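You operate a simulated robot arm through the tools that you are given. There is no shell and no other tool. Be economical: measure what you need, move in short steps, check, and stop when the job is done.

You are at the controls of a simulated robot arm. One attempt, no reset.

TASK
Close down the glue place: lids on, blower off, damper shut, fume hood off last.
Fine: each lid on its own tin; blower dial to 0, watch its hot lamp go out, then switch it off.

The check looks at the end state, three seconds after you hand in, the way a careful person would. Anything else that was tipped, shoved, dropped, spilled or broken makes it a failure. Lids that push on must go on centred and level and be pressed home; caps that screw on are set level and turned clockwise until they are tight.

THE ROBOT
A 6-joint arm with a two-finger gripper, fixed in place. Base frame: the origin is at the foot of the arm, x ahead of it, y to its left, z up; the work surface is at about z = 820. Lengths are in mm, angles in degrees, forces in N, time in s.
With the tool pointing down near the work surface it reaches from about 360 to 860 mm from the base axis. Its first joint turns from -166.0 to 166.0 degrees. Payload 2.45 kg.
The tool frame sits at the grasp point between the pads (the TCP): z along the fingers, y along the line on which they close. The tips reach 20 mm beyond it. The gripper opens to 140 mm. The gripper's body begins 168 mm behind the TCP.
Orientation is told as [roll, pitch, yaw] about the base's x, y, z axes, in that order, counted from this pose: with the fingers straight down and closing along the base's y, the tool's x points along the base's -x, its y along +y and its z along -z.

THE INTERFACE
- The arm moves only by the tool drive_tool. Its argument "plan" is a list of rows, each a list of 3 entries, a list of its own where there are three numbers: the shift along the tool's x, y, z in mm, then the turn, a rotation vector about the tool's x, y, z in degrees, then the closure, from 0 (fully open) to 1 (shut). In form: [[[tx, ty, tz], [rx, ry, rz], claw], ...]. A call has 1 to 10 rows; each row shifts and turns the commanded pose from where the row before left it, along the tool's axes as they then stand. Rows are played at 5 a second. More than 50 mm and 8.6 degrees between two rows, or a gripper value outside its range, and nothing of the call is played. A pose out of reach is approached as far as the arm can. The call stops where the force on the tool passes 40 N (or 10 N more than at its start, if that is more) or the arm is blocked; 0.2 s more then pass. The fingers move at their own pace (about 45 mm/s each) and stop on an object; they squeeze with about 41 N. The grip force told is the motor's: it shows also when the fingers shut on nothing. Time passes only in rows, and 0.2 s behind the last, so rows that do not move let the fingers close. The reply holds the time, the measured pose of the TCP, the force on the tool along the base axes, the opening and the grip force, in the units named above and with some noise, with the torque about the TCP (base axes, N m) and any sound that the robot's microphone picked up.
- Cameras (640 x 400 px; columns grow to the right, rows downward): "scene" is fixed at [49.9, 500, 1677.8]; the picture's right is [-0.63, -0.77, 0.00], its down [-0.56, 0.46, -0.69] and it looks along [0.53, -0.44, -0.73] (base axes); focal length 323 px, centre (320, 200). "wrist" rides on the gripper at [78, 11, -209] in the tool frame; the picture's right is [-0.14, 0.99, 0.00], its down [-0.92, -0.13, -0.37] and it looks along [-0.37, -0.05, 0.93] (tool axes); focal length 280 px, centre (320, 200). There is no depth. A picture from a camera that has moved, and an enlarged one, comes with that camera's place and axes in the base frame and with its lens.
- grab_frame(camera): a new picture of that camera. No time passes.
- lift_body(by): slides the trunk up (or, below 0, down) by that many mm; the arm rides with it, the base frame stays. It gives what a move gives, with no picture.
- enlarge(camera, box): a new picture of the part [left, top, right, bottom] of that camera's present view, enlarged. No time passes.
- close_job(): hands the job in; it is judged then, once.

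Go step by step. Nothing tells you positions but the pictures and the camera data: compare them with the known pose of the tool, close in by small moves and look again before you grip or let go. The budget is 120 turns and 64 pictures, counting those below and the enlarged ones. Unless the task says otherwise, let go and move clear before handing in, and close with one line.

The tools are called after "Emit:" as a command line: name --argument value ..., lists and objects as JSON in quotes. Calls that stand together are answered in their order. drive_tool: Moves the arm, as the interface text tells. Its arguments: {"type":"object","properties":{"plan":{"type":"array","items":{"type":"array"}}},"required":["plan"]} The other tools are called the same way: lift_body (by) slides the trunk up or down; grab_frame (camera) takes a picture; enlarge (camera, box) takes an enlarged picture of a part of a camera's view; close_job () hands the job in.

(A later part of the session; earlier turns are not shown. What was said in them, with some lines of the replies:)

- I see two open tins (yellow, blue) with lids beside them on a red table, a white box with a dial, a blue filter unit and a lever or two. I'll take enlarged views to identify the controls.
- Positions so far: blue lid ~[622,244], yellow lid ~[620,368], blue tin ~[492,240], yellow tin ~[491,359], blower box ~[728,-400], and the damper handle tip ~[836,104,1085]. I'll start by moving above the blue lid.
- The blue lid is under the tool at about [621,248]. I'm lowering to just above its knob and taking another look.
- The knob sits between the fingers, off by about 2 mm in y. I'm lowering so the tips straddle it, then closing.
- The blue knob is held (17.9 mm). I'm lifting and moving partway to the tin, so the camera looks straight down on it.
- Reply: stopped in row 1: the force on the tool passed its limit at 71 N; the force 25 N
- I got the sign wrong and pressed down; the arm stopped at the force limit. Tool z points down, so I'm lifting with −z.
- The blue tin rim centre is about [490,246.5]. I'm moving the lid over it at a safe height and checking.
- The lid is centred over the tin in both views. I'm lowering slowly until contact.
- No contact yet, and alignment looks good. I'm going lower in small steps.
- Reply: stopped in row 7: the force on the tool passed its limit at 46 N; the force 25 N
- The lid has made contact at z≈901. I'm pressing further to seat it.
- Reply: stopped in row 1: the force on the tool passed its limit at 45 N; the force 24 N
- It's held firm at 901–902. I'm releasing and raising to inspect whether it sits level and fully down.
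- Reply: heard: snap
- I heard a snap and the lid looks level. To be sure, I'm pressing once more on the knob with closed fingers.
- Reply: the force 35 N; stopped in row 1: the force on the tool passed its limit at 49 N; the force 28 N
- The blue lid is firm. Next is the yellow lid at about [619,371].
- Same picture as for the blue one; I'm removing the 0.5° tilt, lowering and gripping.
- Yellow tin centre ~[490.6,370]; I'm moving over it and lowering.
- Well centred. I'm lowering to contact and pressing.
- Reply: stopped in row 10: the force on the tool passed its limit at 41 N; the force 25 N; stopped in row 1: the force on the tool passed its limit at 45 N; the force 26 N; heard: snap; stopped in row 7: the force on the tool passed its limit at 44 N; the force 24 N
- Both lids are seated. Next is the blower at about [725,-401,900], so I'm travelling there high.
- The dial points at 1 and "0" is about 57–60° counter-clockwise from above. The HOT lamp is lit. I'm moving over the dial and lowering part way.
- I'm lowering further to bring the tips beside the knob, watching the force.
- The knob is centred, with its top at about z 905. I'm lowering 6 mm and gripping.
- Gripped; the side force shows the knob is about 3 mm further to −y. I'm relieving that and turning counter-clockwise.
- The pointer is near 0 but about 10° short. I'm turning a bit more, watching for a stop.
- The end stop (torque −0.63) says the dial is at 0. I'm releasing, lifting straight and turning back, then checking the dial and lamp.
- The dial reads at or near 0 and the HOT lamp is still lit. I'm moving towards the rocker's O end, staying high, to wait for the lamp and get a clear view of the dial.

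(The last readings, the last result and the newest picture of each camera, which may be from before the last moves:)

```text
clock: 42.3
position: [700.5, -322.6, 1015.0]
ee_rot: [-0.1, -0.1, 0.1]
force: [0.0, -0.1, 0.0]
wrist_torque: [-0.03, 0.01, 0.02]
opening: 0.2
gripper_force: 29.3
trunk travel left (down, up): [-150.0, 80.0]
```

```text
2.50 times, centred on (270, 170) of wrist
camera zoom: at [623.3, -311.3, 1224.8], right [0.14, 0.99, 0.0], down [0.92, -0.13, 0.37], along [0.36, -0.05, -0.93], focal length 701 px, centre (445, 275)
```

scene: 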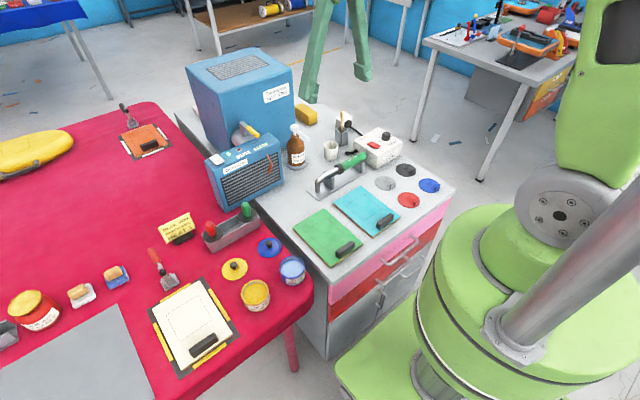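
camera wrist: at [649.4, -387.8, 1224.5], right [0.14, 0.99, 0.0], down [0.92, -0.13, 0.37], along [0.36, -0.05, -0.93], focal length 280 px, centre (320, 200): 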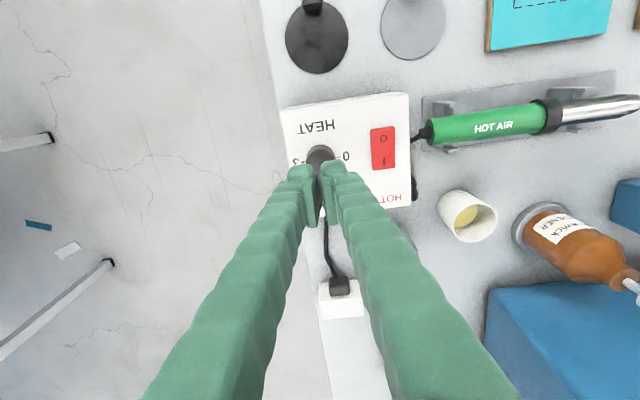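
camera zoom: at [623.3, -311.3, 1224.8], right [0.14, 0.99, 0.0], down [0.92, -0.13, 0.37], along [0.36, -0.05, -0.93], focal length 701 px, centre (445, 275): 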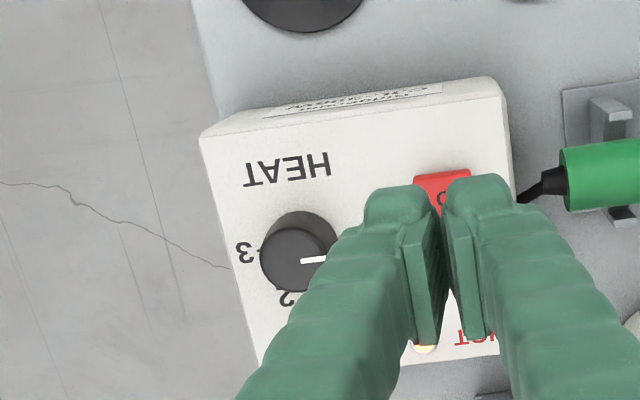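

The pointer is on 0. Now I wait for the lamp.

Emit:
drive_tool --plan '[[[0, 0, 0], [0, 0, 0], 1], [[0, 0, 0], [0, 0, 0], 1], [[0, 0, 0], [0, 0, 0], 1], [[0, 0, 0], [0, 0, 0], 1], [[0, 0, 0], [0, 0, 0], 1], [[0, 0, 0], [0, 0, 0], 1], [[0, 0, 0], [0, 0, 0], 1], [[0, 0, 0], [0, 0, 0], 1], [[0, 0, 0], [0, 0, 0], 1], [[0, 0, 0], [0, 0, 0], 1]]'

Emit:
drive_tool --plan '[[[0, 0, 0], [0, 0, 0], 1], [[0, 0, 0], [0, 0, 0], 1], [[0, 0, 0], [0, 0, 0], 1], [[0, 0, 0], [0, 0, 0], 1], [[0, 0, 0], [0, 0, 0], 1], [[0, 0, 0], [0, 0, 0], 1], [[0, 0, 0], [0, 0, 0], 1], [[0, 0, 0], [0, 0, 0], 1], [[0, 0, 0], [0, 0, 0], 1], [[0, 0, 0], [0, 0, 0], 1]]'

Emit:
drive_tool --plan '[[[0, 0, 0], [0, 0, 0], 1], [[0, 0, 0], [0, 0, 0], 1], [[0, 0, 0], [0, 0, 0], 1], [[0, 0, 0], [0, 0, 0], 1], [[0, 0, 0], [0, 0, 0], 1], [[0, 0, 0], [0, 0, 0], 1], [[0, 0, 0], [0, 0, 0], 1], [[0, 0, 0], [0, 0, 0], 1], [[0, 0, 0], [0, 0, 0], 1], [[0, 0, 0], [0, 0, 0], 1]]'

Emit:
enlarge --camera "scene" --box '[350, 110, 430, 170]'

```text
clock: 44.5
position: [700.5, -323.5, 1015.0]
ee_rot: [-0.1, 0.0, 0.0]
force: [-0.5, -0.1, -0.2]
wrist_torque: [0.02, -0.02, 0.0]
opening: 0.1
gripper_force: 29.2
trunk travel left (down, up): [-150.0, 80.0]
```

```text
clock: 46.7
position: [699.4, -323.0, 1015.0]
ee_rot: [0.0, 0.0, 0.0]
force: [0.1, -1.1, -0.3]
wrist_torque: [0.0, -0.02, 0.01]
opening: 0.0
gripper_force: 29.2
trunk travel left (down, up): [-150.0, 80.0]
```

```text
clock: 48.9
position: [698.9, -322.5, 1015.5]
ee_rot: [-0.2, 0.0, -0.1]
force: [-0.2, 0.0, -0.1]
wrist_torque: [-0.01, 0.0, -0.02]
opening: 0.0
gripper_force: 29.1
trunk travel left (down, up): [-150.0, 80.0]
```

```text
6.67 times, centred on (390, 140) of scene
camera zoom: at [49.9, 500.0, 1677.8], right [-0.63, -0.77, 0.0], down [-0.56, 0.46, -0.69], along [0.53, -0.44, -0.73], focal length 2151 px, centre (-147, 600)
```

zoom: 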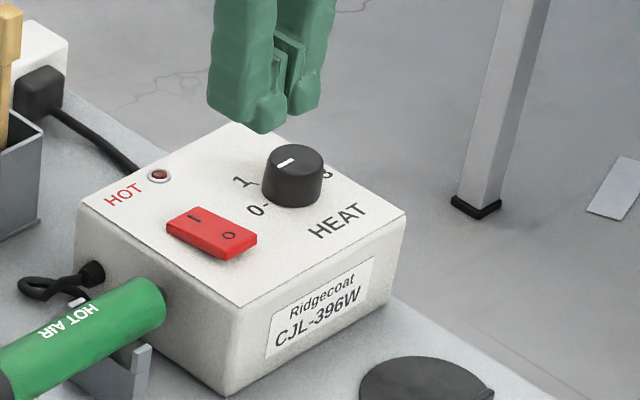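

The HOT lamp is out. I'm pressing the O end of the red rocker (~[710,-325]).

Emit:
drive_tool --plan '[[[0, -2.5, 40], [0, 0, 0], 1], [[0, 0, 40], [0, 0, 0], 1], [[0, 0, 7], [0, 0, 0], 1], [[0, 0, 3], [0, 0, 0], 1], [[0, 0, 3], [0, 0, 0], 1], [[0, 0, 2], [0, 0, 0], 1], [[0, 0, 2], [0, 0, 0], 1], [[0, 0, 2], [0, 0, 0], 1], [[0, 0, 2], [0, 0, 0], 1], [[0, 0, 2], [0, 0, 0], 1]]'

Emit:
enlarge --camera "scene" --box '[350, 110, 430, 170]'

```text
clock: 51.2
position: [700.6, -328.5, 917.9]
ee_rot: [-0.2, -0.3, 0.0]
force: [-10.4, 5.2, 17.4]
wrist_torque: [0.14, -0.06, 0.09]
opening: 6.0
gripper_force: 29.1
trunk travel left (down, up): [-150.0, 80.0]
heard: click
stopped in row 10: the force on the tool passed its limit at 42 N (the readings are from after the stop); the commanded pose is now the measured one
```

```text
6.67 times, centred on (390, 140) of scene
camera zoom: at [49.9, 500.0, 1677.8], right [-0.63, -0.77, 0.0], down [-0.56, 0.46, -0.69], along [0.53, -0.44, -0.73], focal length 2151 px, centre (-147, 600)
```

zoom: 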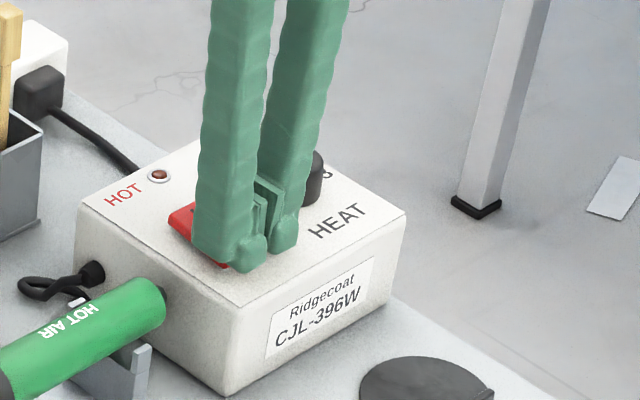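

Click heard. I'm lifting away straight and checking the rocker.

Emit:
drive_tool --plan '[[[0, 0, -30], [-0.2, 0.3, 0], 1], [[0, 0, -40], [0, 0, 0], 1], [[0, 0, -40], [0, 0, 0], 1], [[0, 0, -40], [0, 0, 0], 1], [[0, 0, -40], [0, 0, 0], 1]]'

Emit:
enlarge --camera "scene" --box '[350, 110, 430, 170]'

Emit:
grab_frame --camera "wrist"

```text
clock: 52.4
position: [701.9, -327.5, 1105.4]
ee_rot: [0.0, 0.2, 0.0]
force: [0.5, -0.4, -0.7]
wrist_torque: [0.02, -0.01, 0.0]
opening: 0.2
gripper_force: 29.0
trunk travel left (down, up): [-150.0, 80.0]
```

```text
6.67 times, centred on (390, 140) of scene
camera zoom: at [49.9, 500.0, 1677.8], right [-0.63, -0.77, 0.0], down [-0.56, 0.46, -0.69], along [0.53, -0.44, -0.73], focal length 2151 px, centre (-147, 600)
```

zoom: 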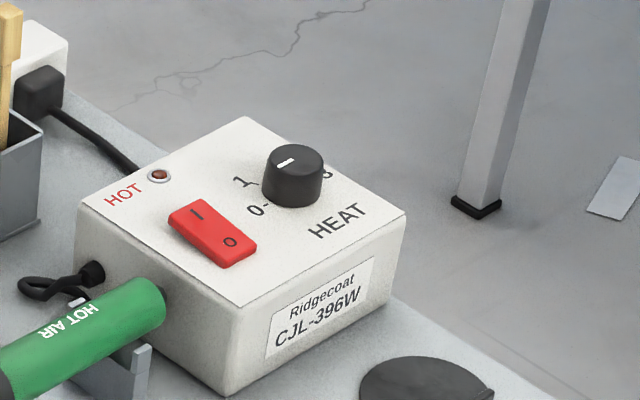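

```text
25 pictures are left
camera wrist: at [625.2, -316.2, 1315.2], right [0.14, 0.99, 0.0], down [0.92, -0.13, 0.37], along [0.36, -0.05, -0.93], focal length 280 px, centre (320, 200)
```

wrist: 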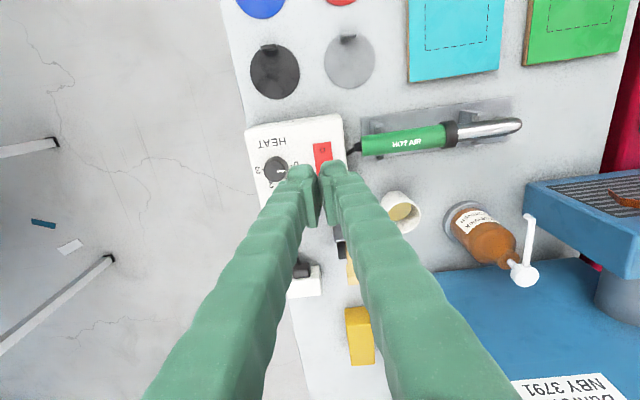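

Blower is off with the dial at 0. Next is the damper: I'm moving to a view in front of the hood with the fingers wide open so I can see between them.

Emit:
drive_tool --plan '[[[8.2, 42.2, -9.5], [0, 0, 0], 0], [[8.2, 42.2, -9.5], [0, 0, 0], 0], [[8.2, 42.2, -9.5], [0, 0, 0], 0], [[8.2, 42.2, -9.5], [0, 0, 0], 0], [[8.2, 42.2, -9.5], [0, 0, 0], 0], [[8.2, 42.2, -9.5], [0, 0, 0], 0], [[8.2, 42.2, -9.5], [0, 0, 0], 0], [[8.2, 42.2, -9.5], [0, 0, 0], 0], [[8.2, 42.2, -9.5], [0, 0, 0], 0], [[8.2, 42.2, -9.5], [0, 0, 0], 0]]'

Emit:
enlarge --camera "wrist" --box '[200, 190, 450, 390]'

```text
clock: 54.6
position: [620.0, 94.7, 1199.5]
ee_rot: [0.0, 0.2, -0.1]
force: [0.0, 0.8, 0.4]
wrist_torque: [-0.02, -0.01, 0.03]
opening: 140.1
gripper_force: 0.2
trunk travel left (down, up): [-150.0, 80.0]
```

```text
2.00 times, centred on (325, 290) of wrist
camera zoom: at [542.8, 106.1, 1410.1], right [0.14, 0.99, 0.0], down [0.92, -0.13, 0.37], along [0.36, -0.05, -0.93], focal length 561 px, centre (310, 20)
```

zoom: 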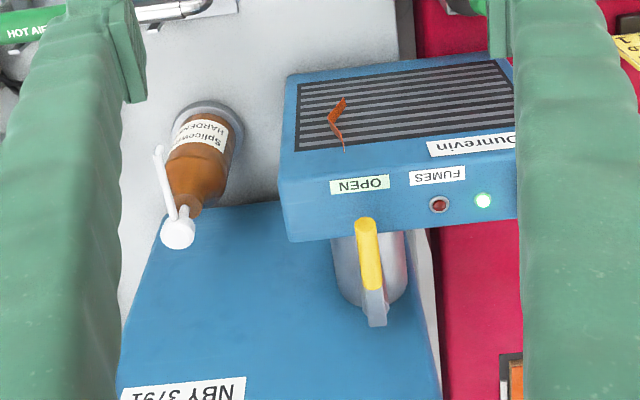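

The lever sits on top of the duct, its handle pointing at the OPEN label. I'm looking closer at how it pivots.

Emit:
enlarge --camera "scene" --box '[220, 110, 280, 155]'

Emit:
enlarge --camera "wrist" --box '[310, 260, 400, 350]'

```text
8.89 times, centred on (250, 132) of scene
camera zoom: at [49.9, 500.0, 1677.8], right [-0.63, -0.77, 0.0], down [-0.56, 0.46, -0.69], along [0.53, -0.44, -0.73], focal length 2868 px, centre (942, 800)
```

zoom: 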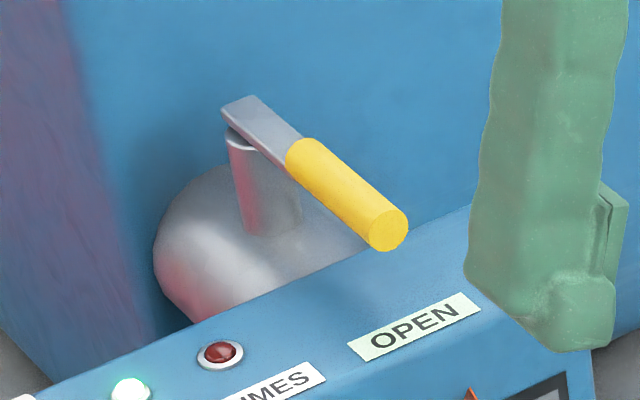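

```text
4.44 times, centred on (355, 305) of wrist
camera zoom: at [542.8, 106.1, 1410.1], right [0.14, 0.99, 0.0], down [0.92, -0.13, 0.37], along [0.36, -0.05, -0.93], focal length 1246 px, centre (164, -267)
```

zoom: 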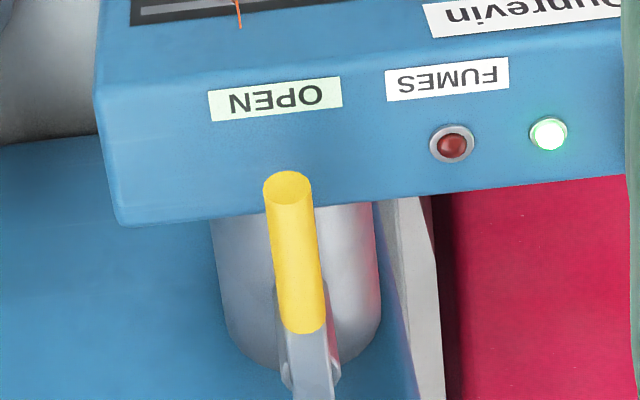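

The lever has a vertical stem (~[930,105]) with a horizontal handle reaching to ~[834,106] at z≈1079, so it swings about vertical. I'm closing the fingers and pitching the tool 45° forward to push it from the side.

Emit:
drive_tool --plan '[[[0, -10, 0], [0, -8, 0], 0.5], [[0, -10, 0], [0, -8, 0], 1], [[0, -10, 0], [0, -8, 0], 1], [[0, 0, 0], [0, -8, 0], 1], [[0, 0, 0], [0, -8, 0], 1], [[0, 0, 0], [0, -5, 0], 1]]'

Emit:
grab_frame --camera "wrist"

```text
clock: 56.0
position: [607.3, 97.1, 1187.6]
ee_rot: [5.7, -34.4, 0.2]
force: [0.1, 0.7, 0.1]
wrist_torque: [0.01, 0.0, -0.02]
opening: 16.9
gripper_force: 0.1
out of reach, approached as far as the arm can: row 5, 6
trunk travel left (down, up): [-150.0, 80.0]
```

```text
21 pictures are left
camera wrist: at [424.8, 87.1, 1317.6], right [0.05, 0.99, 0.16], down [0.56, -0.16, 0.81], along [0.83, 0.04, -0.56], focal length 280 px, centre (320, 200)
```

wrist: 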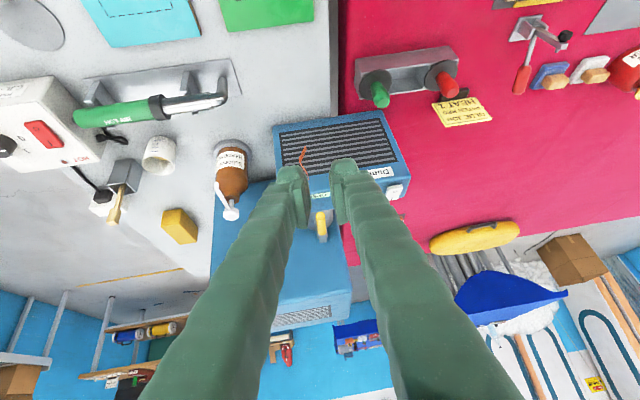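

It was too close to the base for that pitch. I'm moving forward so the commanded pose becomes reachable, then checking.

Emit:
drive_tool --plan '[[[-28.3, 0, 28.3], [0, 0, 0], 1], [[-28.3, 0, 28.3], [0, 0, 0], 1], [[-28.3, 0, 28.3], [0, 0, 0], 1]]'

```text
clock: 56.8
position: [742.9, 61.3, 1196.8]
ee_rot: [0.0, -44.8, 0.0]
force: [0.4, 0.2, 0.6]
wrist_torque: [0.0, 0.1, 0.03]
opening: 0.0
gripper_force: 29.4
trunk travel left (down, up): [-150.0, 80.0]
```

Emit:
grab_frame --camera "wrist"

```text
20 pictures are left
camera wrist: at [541.7, 73.3, 1291.9], right [0.1, 0.99, 0.1], down [0.39, -0.13, 0.91], along [0.91, -0.05, -0.4], focal length 280 px, centre (320, 200)
```

wrist: 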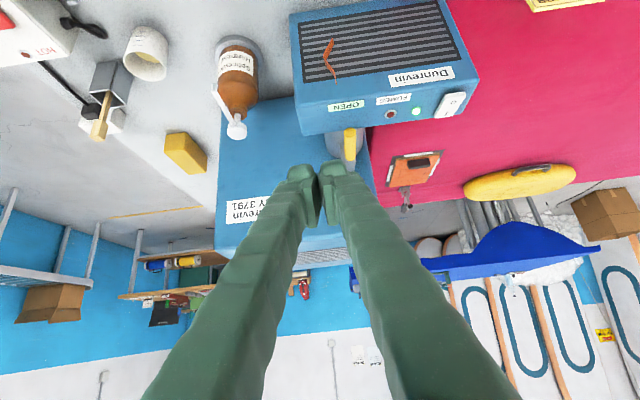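

Handle tip confirmed at about [834,104,1073] with the unit's top at ~1040. I'm sliding in beside the handle on its −y side.

Emit:
drive_tool --plan '[[[-2.3, 2, 41.9], [0, 0, 0], 1], [[-2.3, 2, 41.9], [0, 0, 0], 1], [[-2.3, 2, 41.9], [0, 0, 0], 1], [[-1.5, 2, 36], [0, 0, 0], 1]]'

Emit:
grab_frame --camera "wrist"

Emit:
enlarge --camera "scene" --box '[200, 90, 310, 170]'

```text
clock: 57.8
position: [862.7, 72.2, 1091.0]
ee_rot: [0.0, -44.8, -0.1]
force: [-0.3, 0.0, 1.1]
wrist_torque: [0.0, -0.01, -0.02]
opening: 0.1
gripper_force: 29.2
trunk travel left (down, up): [-150.0, 80.0]
```

```text
19 pictures are left
camera wrist: at [660.2, 83.4, 1184.3], right [0.1, 0.99, 0.1], down [0.39, -0.13, 0.91], along [0.92, -0.05, -0.4], focal length 280 px, centre (320, 200)
```

wrist: 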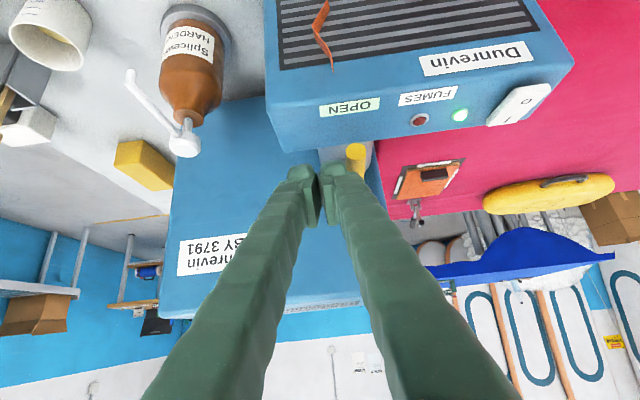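

```text
5.00 times, centred on (255, 130) of scene
camera zoom: at [49.9, 500.0, 1677.8], right [-0.63, -0.77, 0.0], down [-0.56, 0.46, -0.69], along [0.53, -0.44, -0.73], focal length 1613 px, centre (645, 550)
```

zoom: 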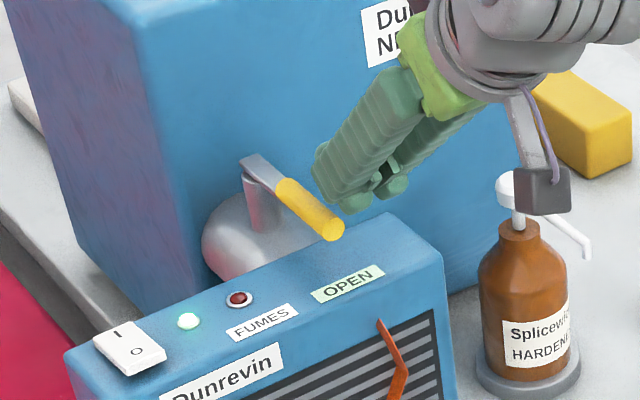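

The fingers are right beside the handle. I'm pushing gently toward +y to see whether it swings.

Emit:
drive_tool --plan '[[[2.8, 4, 2.8], [0, 0, 0], 1], [[0, 5, 0], [0, 0, 0], 1], [[0, 5, 0], [0, 0, 0], 1], [[0, 5, 0], [0, 0, 0], 1], [[0, 5, 0], [0, 0, 0], 1], [[0, 5, 0], [0, 0, 0], 1]]'

Emit:
enlarge --camera "scene" --box '[200, 90, 310, 170]'

```text
clock: 59.2
position: [860.9, 102.7, 1089.9]
ee_rot: [0.0, -45.2, 0.0]
force: [6.2, -1.4, 7.6]
wrist_torque: [0.0, 1.77, 0.02]
opening: 0.0
gripper_force: 29.4
trunk travel left (down, up): [-150.0, 80.0]
```

```text
5.00 times, centred on (255, 130) of scene
camera zoom: at [49.9, 500.0, 1677.8], right [-0.63, -0.77, 0.0], down [-0.56, 0.46, -0.69], along [0.53, -0.44, -0.73], focal length 1613 px, centre (645, 550)
```

zoom: 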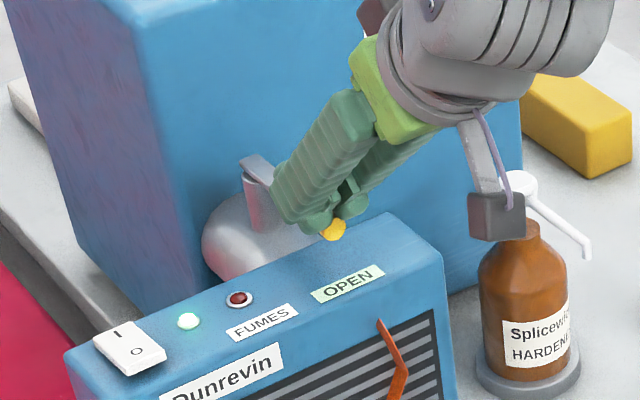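

The fingers rode over the handle, so they're too high. I'm backing off, lowering about 20 mm, and looking again.

Emit:
drive_tool --plan '[[[-3.5, 0, -3.5], [0, 0, 0], 1], [[0, -20, 0], [0, 0, 0], 1], [[0, -14, 0], [0, 0, 0], 1], [[7, 0, 7], [0, 0, 0], 1], [[6, 0, 6], [0, 0, 0], 1], [[5, 0, 5], [0, 0, 0], 1]]'

Emit:
enlarge --camera "scene" --box '[220, 100, 310, 160]'

Emit:
enlarge --camera "wrist" --box '[260, 80, 420, 230]'

```text
clock: 60.3
position: [866.7, 66.1, 1090.2]
ee_rot: [0.1, -45.9, -0.3]
force: [-0.8, -2.4, 9.5]
wrist_torque: [-0.04, 0.06, -0.08]
opening: 5.9
gripper_force: 29.5
trunk travel left (down, up): [-150.0, 80.0]
stopped in row 5: the force on the tool passed its limit at 45 N (the readings are from after the stop); the commanded pose is now the measured one
```

```text
6.67 times, centred on (265, 130) of scene
camera zoom: at [49.9, 500.0, 1677.8], right [-0.63, -0.77, 0.0], down [-0.56, 0.46, -0.69], along [0.53, -0.44, -0.73], focal length 2151 px, centre (687, 667)
```

zoom: 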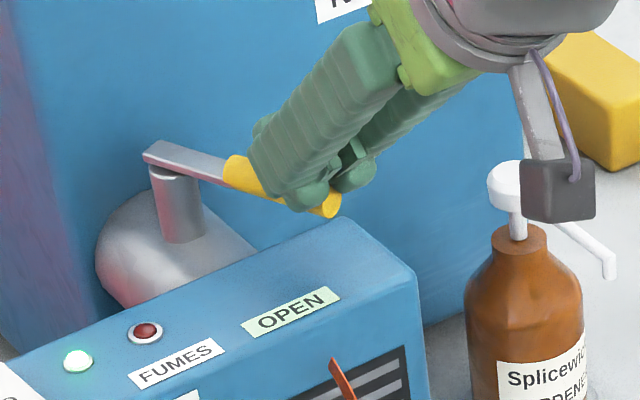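

```text
2.67 times, centred on (340, 155) of wrist
camera zoom: at [663.2, 77.6, 1179.5], right [0.1, 0.99, 0.1], down [0.37, -0.13, 0.92], along [0.92, -0.05, -0.38], focal length 748 px, centre (267, 320)
```

zoom: 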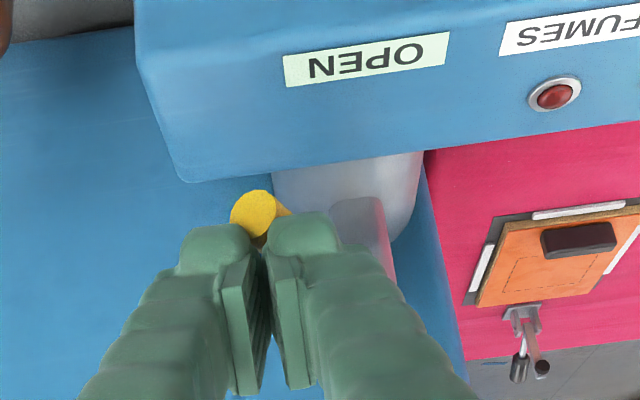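

Useful: backing off dragged the lever toward −y, so that's its closing direction (+y was a stop). I'm lifting, moving to its +y side, and lowering to handle height.

Emit:
drive_tool --plan '[[[-10.6, 0, -10.6], [0, 0, 0], 1], [[-4, 0, -4], [0, 0.9, 0], 1], [[0, 24, 0], [0, 0, 0], 1], [[0, 24, 0], [0, 0, 0], 1], [[10, 0, 10], [0, 0, 0], 1], [[6, 0, 6], [0, 0, 0], 1], [[6, 0, 6], [0, 0, 0], 1], [[5, 0, 5], [0, 0, 0], 1]]'

Emit:
enlarge --camera "scene" --box '[220, 100, 310, 160]'

Emit:
enlarge --camera "wrist" --box '[240, 80, 400, 230]'

```text
clock: 62.1
position: [866.3, 115.2, 1069.7]
ee_rot: [0.0, -44.8, -0.1]
force: [0.1, 0.8, -0.4]
wrist_torque: [0.02, -0.02, -0.02]
opening: 0.1
gripper_force: 29.5
trunk travel left (down, up): [-150.0, 80.0]
```

```text
6.67 times, centred on (265, 130) of scene
camera zoom: at [49.9, 500.0, 1677.8], right [-0.63, -0.77, 0.0], down [-0.56, 0.46, -0.69], along [0.53, -0.44, -0.73], focal length 2151 px, centre (687, 667)
```

zoom: 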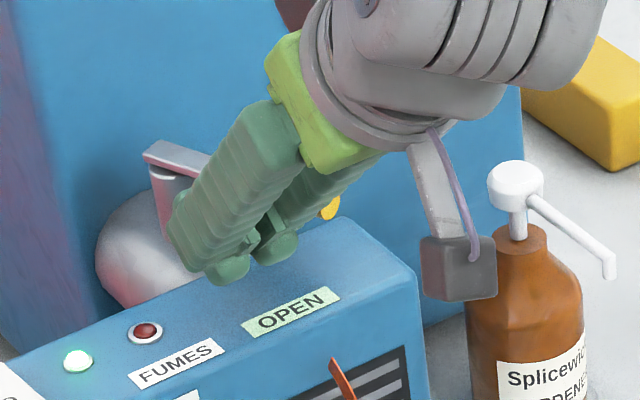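

```text
2.67 times, centred on (320, 155) of wrist
camera zoom: at [664.1, 126.6, 1163.1], right [0.1, 0.99, 0.1], down [0.39, -0.13, 0.91], along [0.91, -0.05, -0.4], focal length 748 px, centre (320, 320)
```

zoom: 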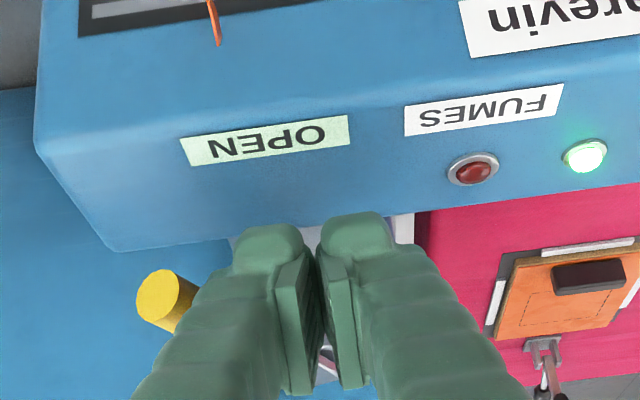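

In position on the +y side at handle height. I'm sweeping the lever along its arc toward −y.

Emit:
drive_tool --plan '[[[0, -10, 0], [0, 0, 0], 1], [[0, -10, 0], [0, 0, 0], 1], [[-0.9, -7, 0.9], [0, 0, 0], 1], [[-0.9, -7, 0.9], [0, 0, 0], 1], [[-1.9, -7, 1.9], [0, 0, 0], 1], [[-1.9, -7, 1.9], [0, 0, 0], 1], [[-3.4, -6.3, 3.4], [0, 0, 0], 1], [[-3.4, -6.3, 3.4], [0, 0, 0], 1]]'

Emit:
enlarge --camera "scene" --box '[220, 100, 310, 160]'

```text
clock: 63.9
position: [883.2, 53.9, 1069.0]
ee_rot: [0.0, -44.8, -0.1]
force: [0.2, -0.2, 0.0]
wrist_torque: [-0.02, 0.02, 0.0]
opening: 0.1
gripper_force: 29.2
trunk travel left (down, up): [-150.0, 80.0]
```

```text
6.67 times, centred on (265, 130) of scene
camera zoom: at [49.9, 500.0, 1677.8], right [-0.63, -0.77, 0.0], down [-0.56, 0.46, -0.69], along [0.53, -0.44, -0.73], focal length 2151 px, centre (687, 667)
```

zoom: 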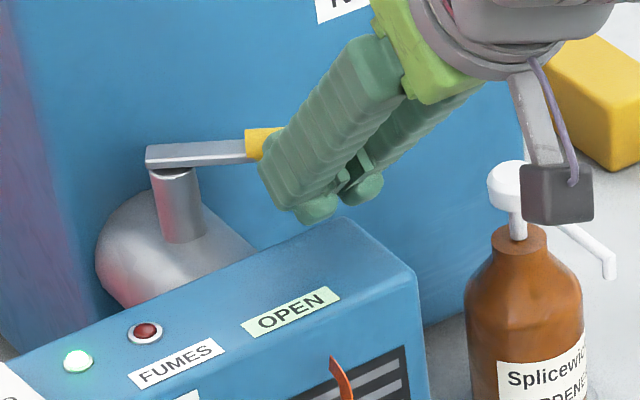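

It's turning well, roughly 60° so far. I'm continuing toward the end stop.

Emit:
drive_tool --plan '[[[-4.8, -5, 4.8], [0, 0, 0], 1], [[-4.8, -5, 4.8], [0, 0, 0], 1], [[-3.5, 0, 3.5], [0, 0, 0], 1], [[-3.5, 0, 3.5], [0, 0, 0], 1], [[-3.5, 0, 3.5], [0, 0, 0], 1]]'

Emit:
enlarge --camera "scene" --box '[220, 100, 310, 160]'

```text
clock: 65.1
position: [911.4, 43.9, 1069.0]
ee_rot: [0.0, -44.8, -0.1]
force: [0.8, -0.5, -0.3]
wrist_torque: [0.01, 0.0, 0.0]
opening: 0.0
gripper_force: 29.2
trunk travel left (down, up): [-150.0, 80.0]
```

```text
6.67 times, centred on (265, 130) of scene
camera zoom: at [49.9, 500.0, 1677.8], right [-0.63, -0.77, 0.0], down [-0.56, 0.46, -0.69], along [0.53, -0.44, -0.73], focal length 2151 px, centre (687, 667)
```

zoom: 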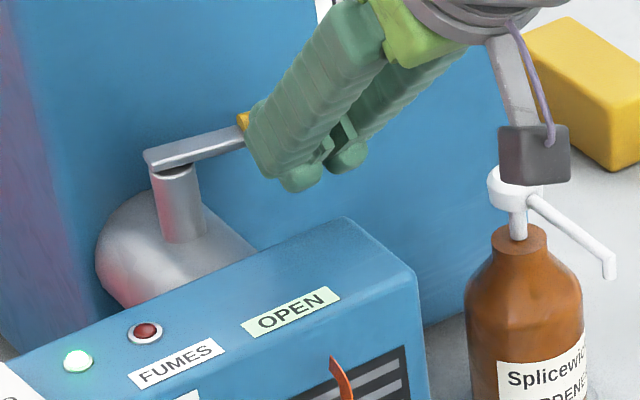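

Still short of 90°. I'm pushing further forward until the stop.

Emit:
drive_tool --plan '[[[-2.8, 0, 2.8], [0, 0, 0], 1], [[-2.8, 0, 2.8], [0, 0, 0], 1], [[-2.8, 0, 2.8], [0, 0, 0], 1], [[-2.8, 0, 2.8], [0, 0, 0], 1], [[-2.1, 0, 2.1], [0, 0, 0], 1], [[-2.1, 0, 2.1], [0, 0, 0], 1]]'

```text
clock: 66.5
position: [930.7, 44.1, 1072.3]
ee_rot: [0.0, -45.0, 0.0]
force: [-32.5, 0.6, 14.8]
wrist_torque: [-0.11, 0.01, 0.2]
opening: 6.2
gripper_force: 29.0
trunk travel left (down, up): [-150.0, 80.0]
```

Emit:
enlarge --camera "scene" --box '[220, 95, 310, 155]'

```text
6.67 times, centred on (265, 125) of scene
camera zoom: at [49.9, 500.0, 1677.8], right [-0.63, -0.77, 0.0], down [-0.56, 0.46, -0.69], along [0.53, -0.44, -0.73], focal length 2151 px, centre (687, 700)
```

zoom: 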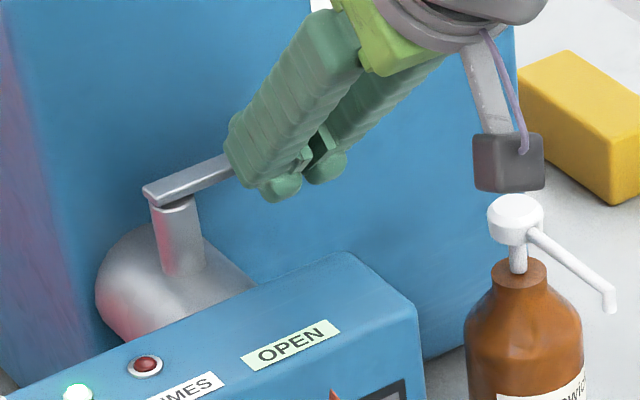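

The lever now lies nearly parallel to the unit and force is building, which looks like the stop. One more small nudge.

Emit:
drive_tool --plan '[[[-1.5, 0, 1.5], [0, 0, 0], 1], [[-1.5, 0, 1.5], [0, 0, 0], 1]]'

Emit:
drive_tool --plan '[[[7, 0, -7], [0, 0, 0], 1], [[0, 0, -40], [0, 0, 0], 1], [[0, 0, -40], [0, 0, 0], 1], [[0, 0, -40], [0, 0, 0], 1]]'

Emit:
grab_frame --camera "wrist"

Emit:
enlarge --camera "scene" --box '[200, 95, 310, 175]'

```text
clock: 67.0
position: [930.4, 44.1, 1073.8]
ee_rot: [0.1, -44.9, -0.1]
force: [-33.3, -2.4, 20.7]
wrist_torque: [0.01, -0.14, 0.09]
opening: 6.1
gripper_force: 30.1
trunk travel left (down, up): [-150.0, 80.0]
stopped in row 2: the force on the tool passed its limit at 47 N (the readings are from after the stop); the commanded pose is now the measured one
```

```text
clock: 68.0
position: [838.5, 43.9, 1153.4]
ee_rot: [0.1, -44.7, 0.0]
force: [-0.6, -0.3, -0.1]
wrist_torque: [0.06, -0.01, 0.03]
opening: 0.0
gripper_force: 29.9
trunk travel left (down, up): [-150.0, 80.0]
```

```text
9 pictures are left
camera wrist: at [637.2, 55.9, 1247.6], right [0.1, 0.99, 0.1], down [0.39, -0.13, 0.91], along [0.91, -0.05, -0.4], focal length 280 px, centre (320, 200)
```

wrist: 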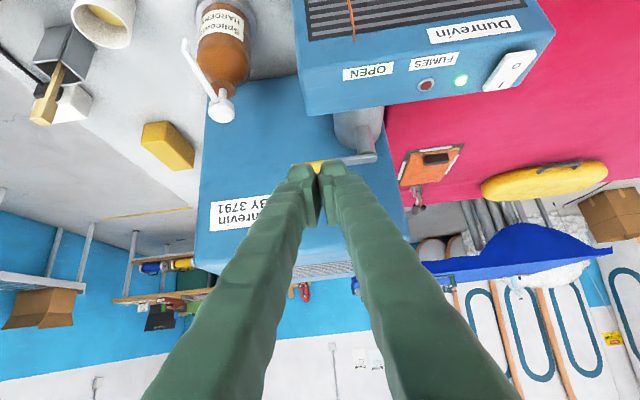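

```text
5.00 times, centred on (255, 135) of scene
camera zoom: at [49.9, 500.0, 1677.8], right [-0.63, -0.77, 0.0], down [-0.56, 0.46, -0.69], along [0.53, -0.44, -0.73], focal length 1613 px, centre (645, 525)
```

zoom: 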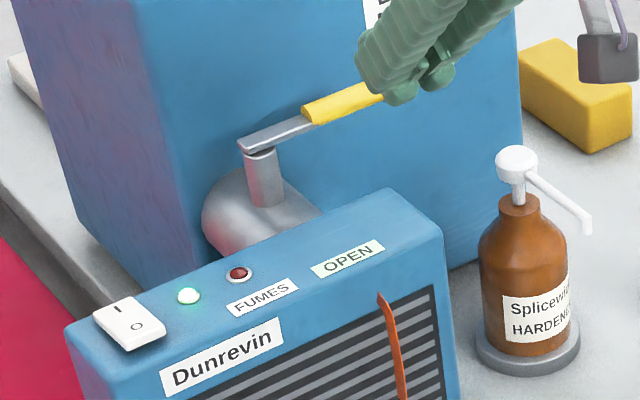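

The lever is crosswise at its stop and the streamer now hangs slack, so the damper is shut. Last is the hood rocker, whose O end is at about [835,235]; I'm moving above it.

Emit:
drive_tool --plan '[[[5.4, 38.2, 4], [0, 0, 0], 1], [[5.4, 38.2, 4], [0, 0, 0], 1], [[5.4, 38.2, 4], [0, 0, 0], 1], [[5.4, 38.2, 4], [0, 0, 0], 1], [[5.4, 38.2, 4], [0, 0, 0], 1]]'

Emit:
grab_frame --camera "wrist"

```text
clock: 69.2
position: [835.6, 235.4, 1118.6]
ee_rot: [-0.1, -44.8, -0.1]
force: [0.9, 0.7, 0.1]
wrist_torque: [-0.02, 0.0, -0.06]
opening: 0.0
gripper_force: 29.1
trunk travel left (down, up): [-150.0, 80.0]
```

```text
7 pictures are left
camera wrist: at [634.2, 247.0, 1213.8], right [0.1, 0.99, 0.1], down [0.4, -0.13, 0.91], along [0.91, -0.05, -0.4], focal length 280 px, centre (320, 200)
```

wrist: 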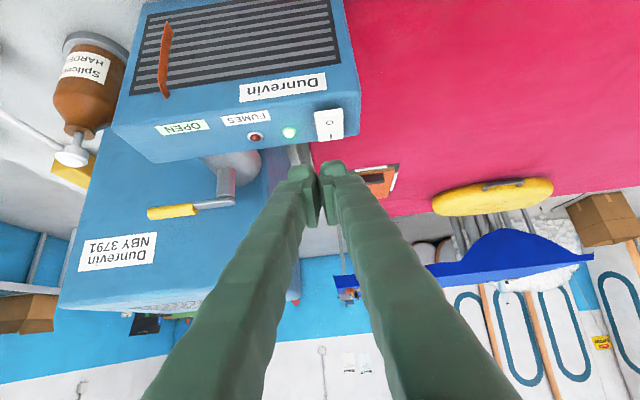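

Rocker is centred at y≈252, with the O end near x≈831. I'm shifting and pressing down gently.

Emit:
drive_tool --plan '[[[4.2, 17, -4.2], [0, 0, 0], 1], [[14, 0, 14], [0, 0, 0], 1], [[10.6, 0, 10.6], [0, 0, 0], 1]]'

Emit:
enlarge --camera "scene" --box '[180, 110, 290, 190]'

```text
clock: 70.0
position: [830.0, 252.2, 1085.5]
ee_rot: [0.0, -44.7, -0.2]
force: [0.3, 0.1, -0.6]
wrist_torque: [0.0, 0.05, -0.02]
opening: 0.0
gripper_force: 29.5
trunk travel left (down, up): [-150.0, 80.0]
```

```text
5.00 times, centred on (235, 150) of scene
camera zoom: at [49.9, 500.0, 1677.8], right [-0.63, -0.77, 0.0], down [-0.56, 0.46, -0.69], along [0.53, -0.44, -0.73], focal length 1613 px, centre (745, 450)
```

zoom: 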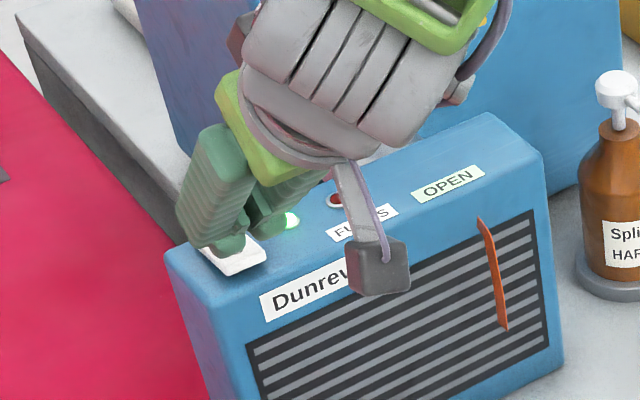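

Emit:
drive_tool --plan '[[[2.8, 4, 2.8], [0, 0, 0], 1], [[2.1, 0, 2.1], [0, 0, 0], 1], [[2.1, 0, 2.1], [0, 0, 0], 1], [[2.1, 0, 2.1], [0, 0, 0], 1], [[1.4, 0, 1.4], [0, 0, 0], 1], [[1.4, 0, 1.4], [0, 0, 0], 1], [[1.4, 0, 1.4], [0, 0, 0], 1], [[1.4, 0, 1.4], [0, 0, 0], 1], [[1.4, 0, 1.4], [0, 0, 0], 1], [[1.4, 0, 1.4], [0, 0, 0], 1]]'

```text
clock: 72.2
position: [829.8, 256.0, 1060.6]
ee_rot: [0.1, -44.7, 0.0]
force: [-0.6, 0.1, 0.5]
wrist_torque: [0.01, -0.02, -0.02]
opening: 0.0
gripper_force: 29.5
trunk travel left (down, up): [-150.0, 80.0]
```

No contact yet; I'm continuing down in small steps.

Emit:
drive_tool --plan '[[[1.4, 0, 1.4], [0, 0, 0], 1], [[1.4, 0, 1.4], [0, 0, 0], 1], [[1.4, 0, 1.4], [0, 0, 0], 1], [[1.4, 0, 1.4], [0, 0, 0], 1], [[1.4, 0, 1.4], [0, 0, 0], 1], [[1.4, 0, 1.4], [0, 0, 0], 1], [[1.4, 0, 1.4], [0, 0, 0], 1]]'

```text
clock: 73.8
position: [830.5, 255.6, 1046.7]
ee_rot: [0.2, -44.7, -0.1]
force: [0.9, -0.7, 0.1]
wrist_torque: [0.02, 0.02, 0.01]
opening: 0.0
gripper_force: 29.1
trunk travel left (down, up): [-150.0, 80.0]
```

Emit:
enlarge --camera "scene" --box '[190, 130, 260, 180]'

```text
8.00 times, centred on (225, 155) of scene
camera zoom: at [49.9, 500.0, 1677.8], right [-0.63, -0.77, 0.0], down [-0.56, 0.46, -0.69], along [0.53, -0.44, -0.73], focal length 2581 px, centre (1080, 560)
```

zoom: 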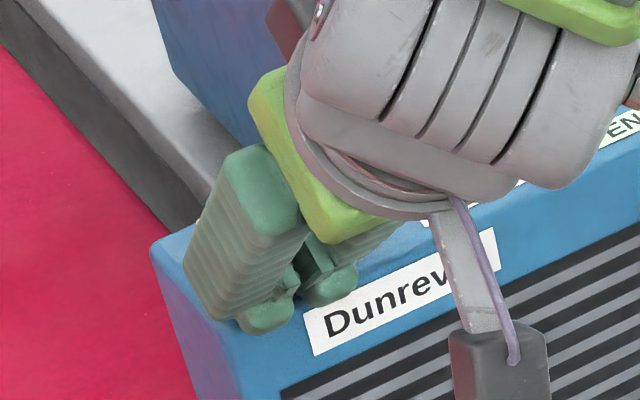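

The tips came down just in front of the unit. The lever-stop geometry confirms that everything on the hood is about 20 mm further away and lower than I took it. I'm rising straight up, moving forward 26 mm, and pressing again.

Emit:
drive_tool --plan '[[[-14, 0, -14], [0, 0, 0], 1], [[-14, 0, -14], [0, 0, 0], 1], [[-9.2, -2, 9.2], [0, 0, 0], 1], [[-9.2, 0, 9.2], [0, 0, 0], 1], [[7, 0, 7], [0, 0, 0], 1], [[5, 0, 5], [0, 0, 0], 1]]'

Emit:
drive_tool --plan '[[[1.8, 0, 1.8], [0, 0, 0], 1], [[1.8, 0, 1.8], [0, 0, 0], 1], [[1.4, 0, 1.4], [0, 0, 0], 1], [[1.4, 0, 1.4], [0, 0, 0], 1], [[1.4, 0, 1.4], [0, 0, 0], 1], [[1.4, 0, 1.4], [0, 0, 0], 1], [[1.4, 0, 1.4], [0, 0, 0], 1], [[1.4, 0, 1.4], [0, 0, 0], 1]]'

```text
clock: 75.2
position: [855.3, 253.3, 1069.6]
ee_rot: [0.2, -44.7, -0.1]
force: [-0.8, 0.2, 0.1]
wrist_torque: [-0.04, -0.02, 0.02]
opening: 0.0
gripper_force: 29.6
trunk travel left (down, up): [-150.0, 80.0]
```

```text
clock: 77.0
position: [855.5, 254.1, 1052.4]
ee_rot: [0.0, -44.7, -0.2]
force: [-0.2, 0.6, 0.5]
wrist_torque: [0.02, 0.01, -0.01]
opening: 0.3
gripper_force: 29.6
trunk travel left (down, up): [-150.0, 80.0]
heard: click
```

Click heard. I'm raising straight up and verifying.

Emit:
drive_tool --plan '[[[-14, 0, -14], [0, 0, 0], 1], [[-28, 0, -28], [0, 0, 0], 1], [[-10, 30, -30], [0, 0, 0], 1], [[0, 30, -35], [0, 0, 0], 1], [[0, 30, -35], [0, 0, 0], 1]]'

Emit:
enlarge --camera "scene" --box '[190, 105, 290, 180]'

```text
clock: 78.2
position: [791.9, 345.9, 1192.6]
ee_rot: [0.0, -44.6, 0.0]
force: [0.6, -0.3, 0.3]
wrist_torque: [0.01, 0.0, -0.02]
opening: 0.0
gripper_force: 29.5
trunk travel left (down, up): [-150.0, 80.0]
```

```text
5.33 times, centred on (240, 142) of scene
camera zoom: at [49.9, 500.0, 1677.8], right [-0.63, -0.77, 0.0], down [-0.56, 0.46, -0.69], along [0.53, -0.44, -0.73], focal length 1721 px, centre (747, 507)
```

zoom: 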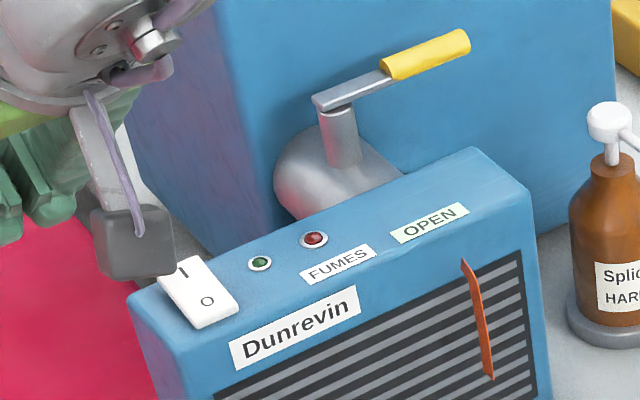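

Hood switched off (green lamp dark, O pressed) and the damper lever is crosswise. One last overall look.

Emit:
grab_frame --camera "scene"

Emit:
enlarge --camera "scene" --box '[0, 200, 320, 400]'

```text
3 pictures are left
```

scene: 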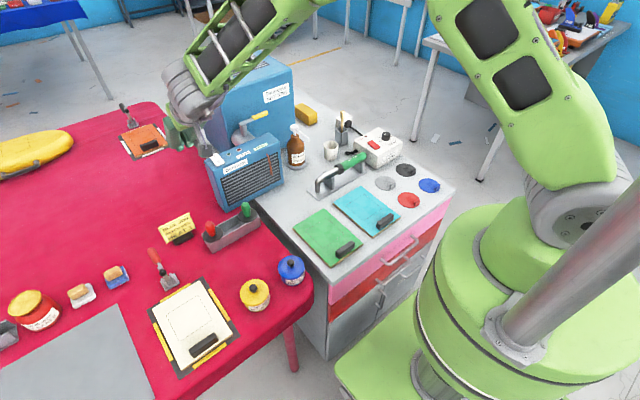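

```text
2.00 times, centred on (160, 300) of scene
camera zoom: at [49.9, 500.0, 1677.8], right [-0.63, -0.77, 0.0], down [-0.56, 0.46, -0.69], along [0.53, -0.44, -0.73], focal length 645 px, centre (640, 0)
```

zoom: 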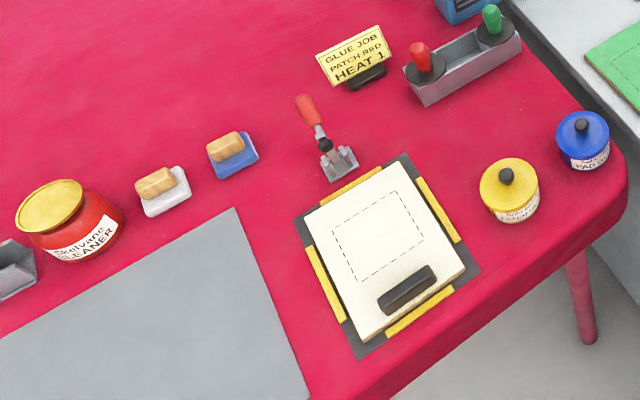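

Everything is in place, nothing is disturbed and the arm is clear. I'm handing in.

Emit:
close_job

```text
The job is handed in.
```

The glue place is closed down: each lid is pressed onto its own tin, the blower dial is at 0 and its hot lamp went out before I switched it off, the damper is shut, and the fume hood went off last.
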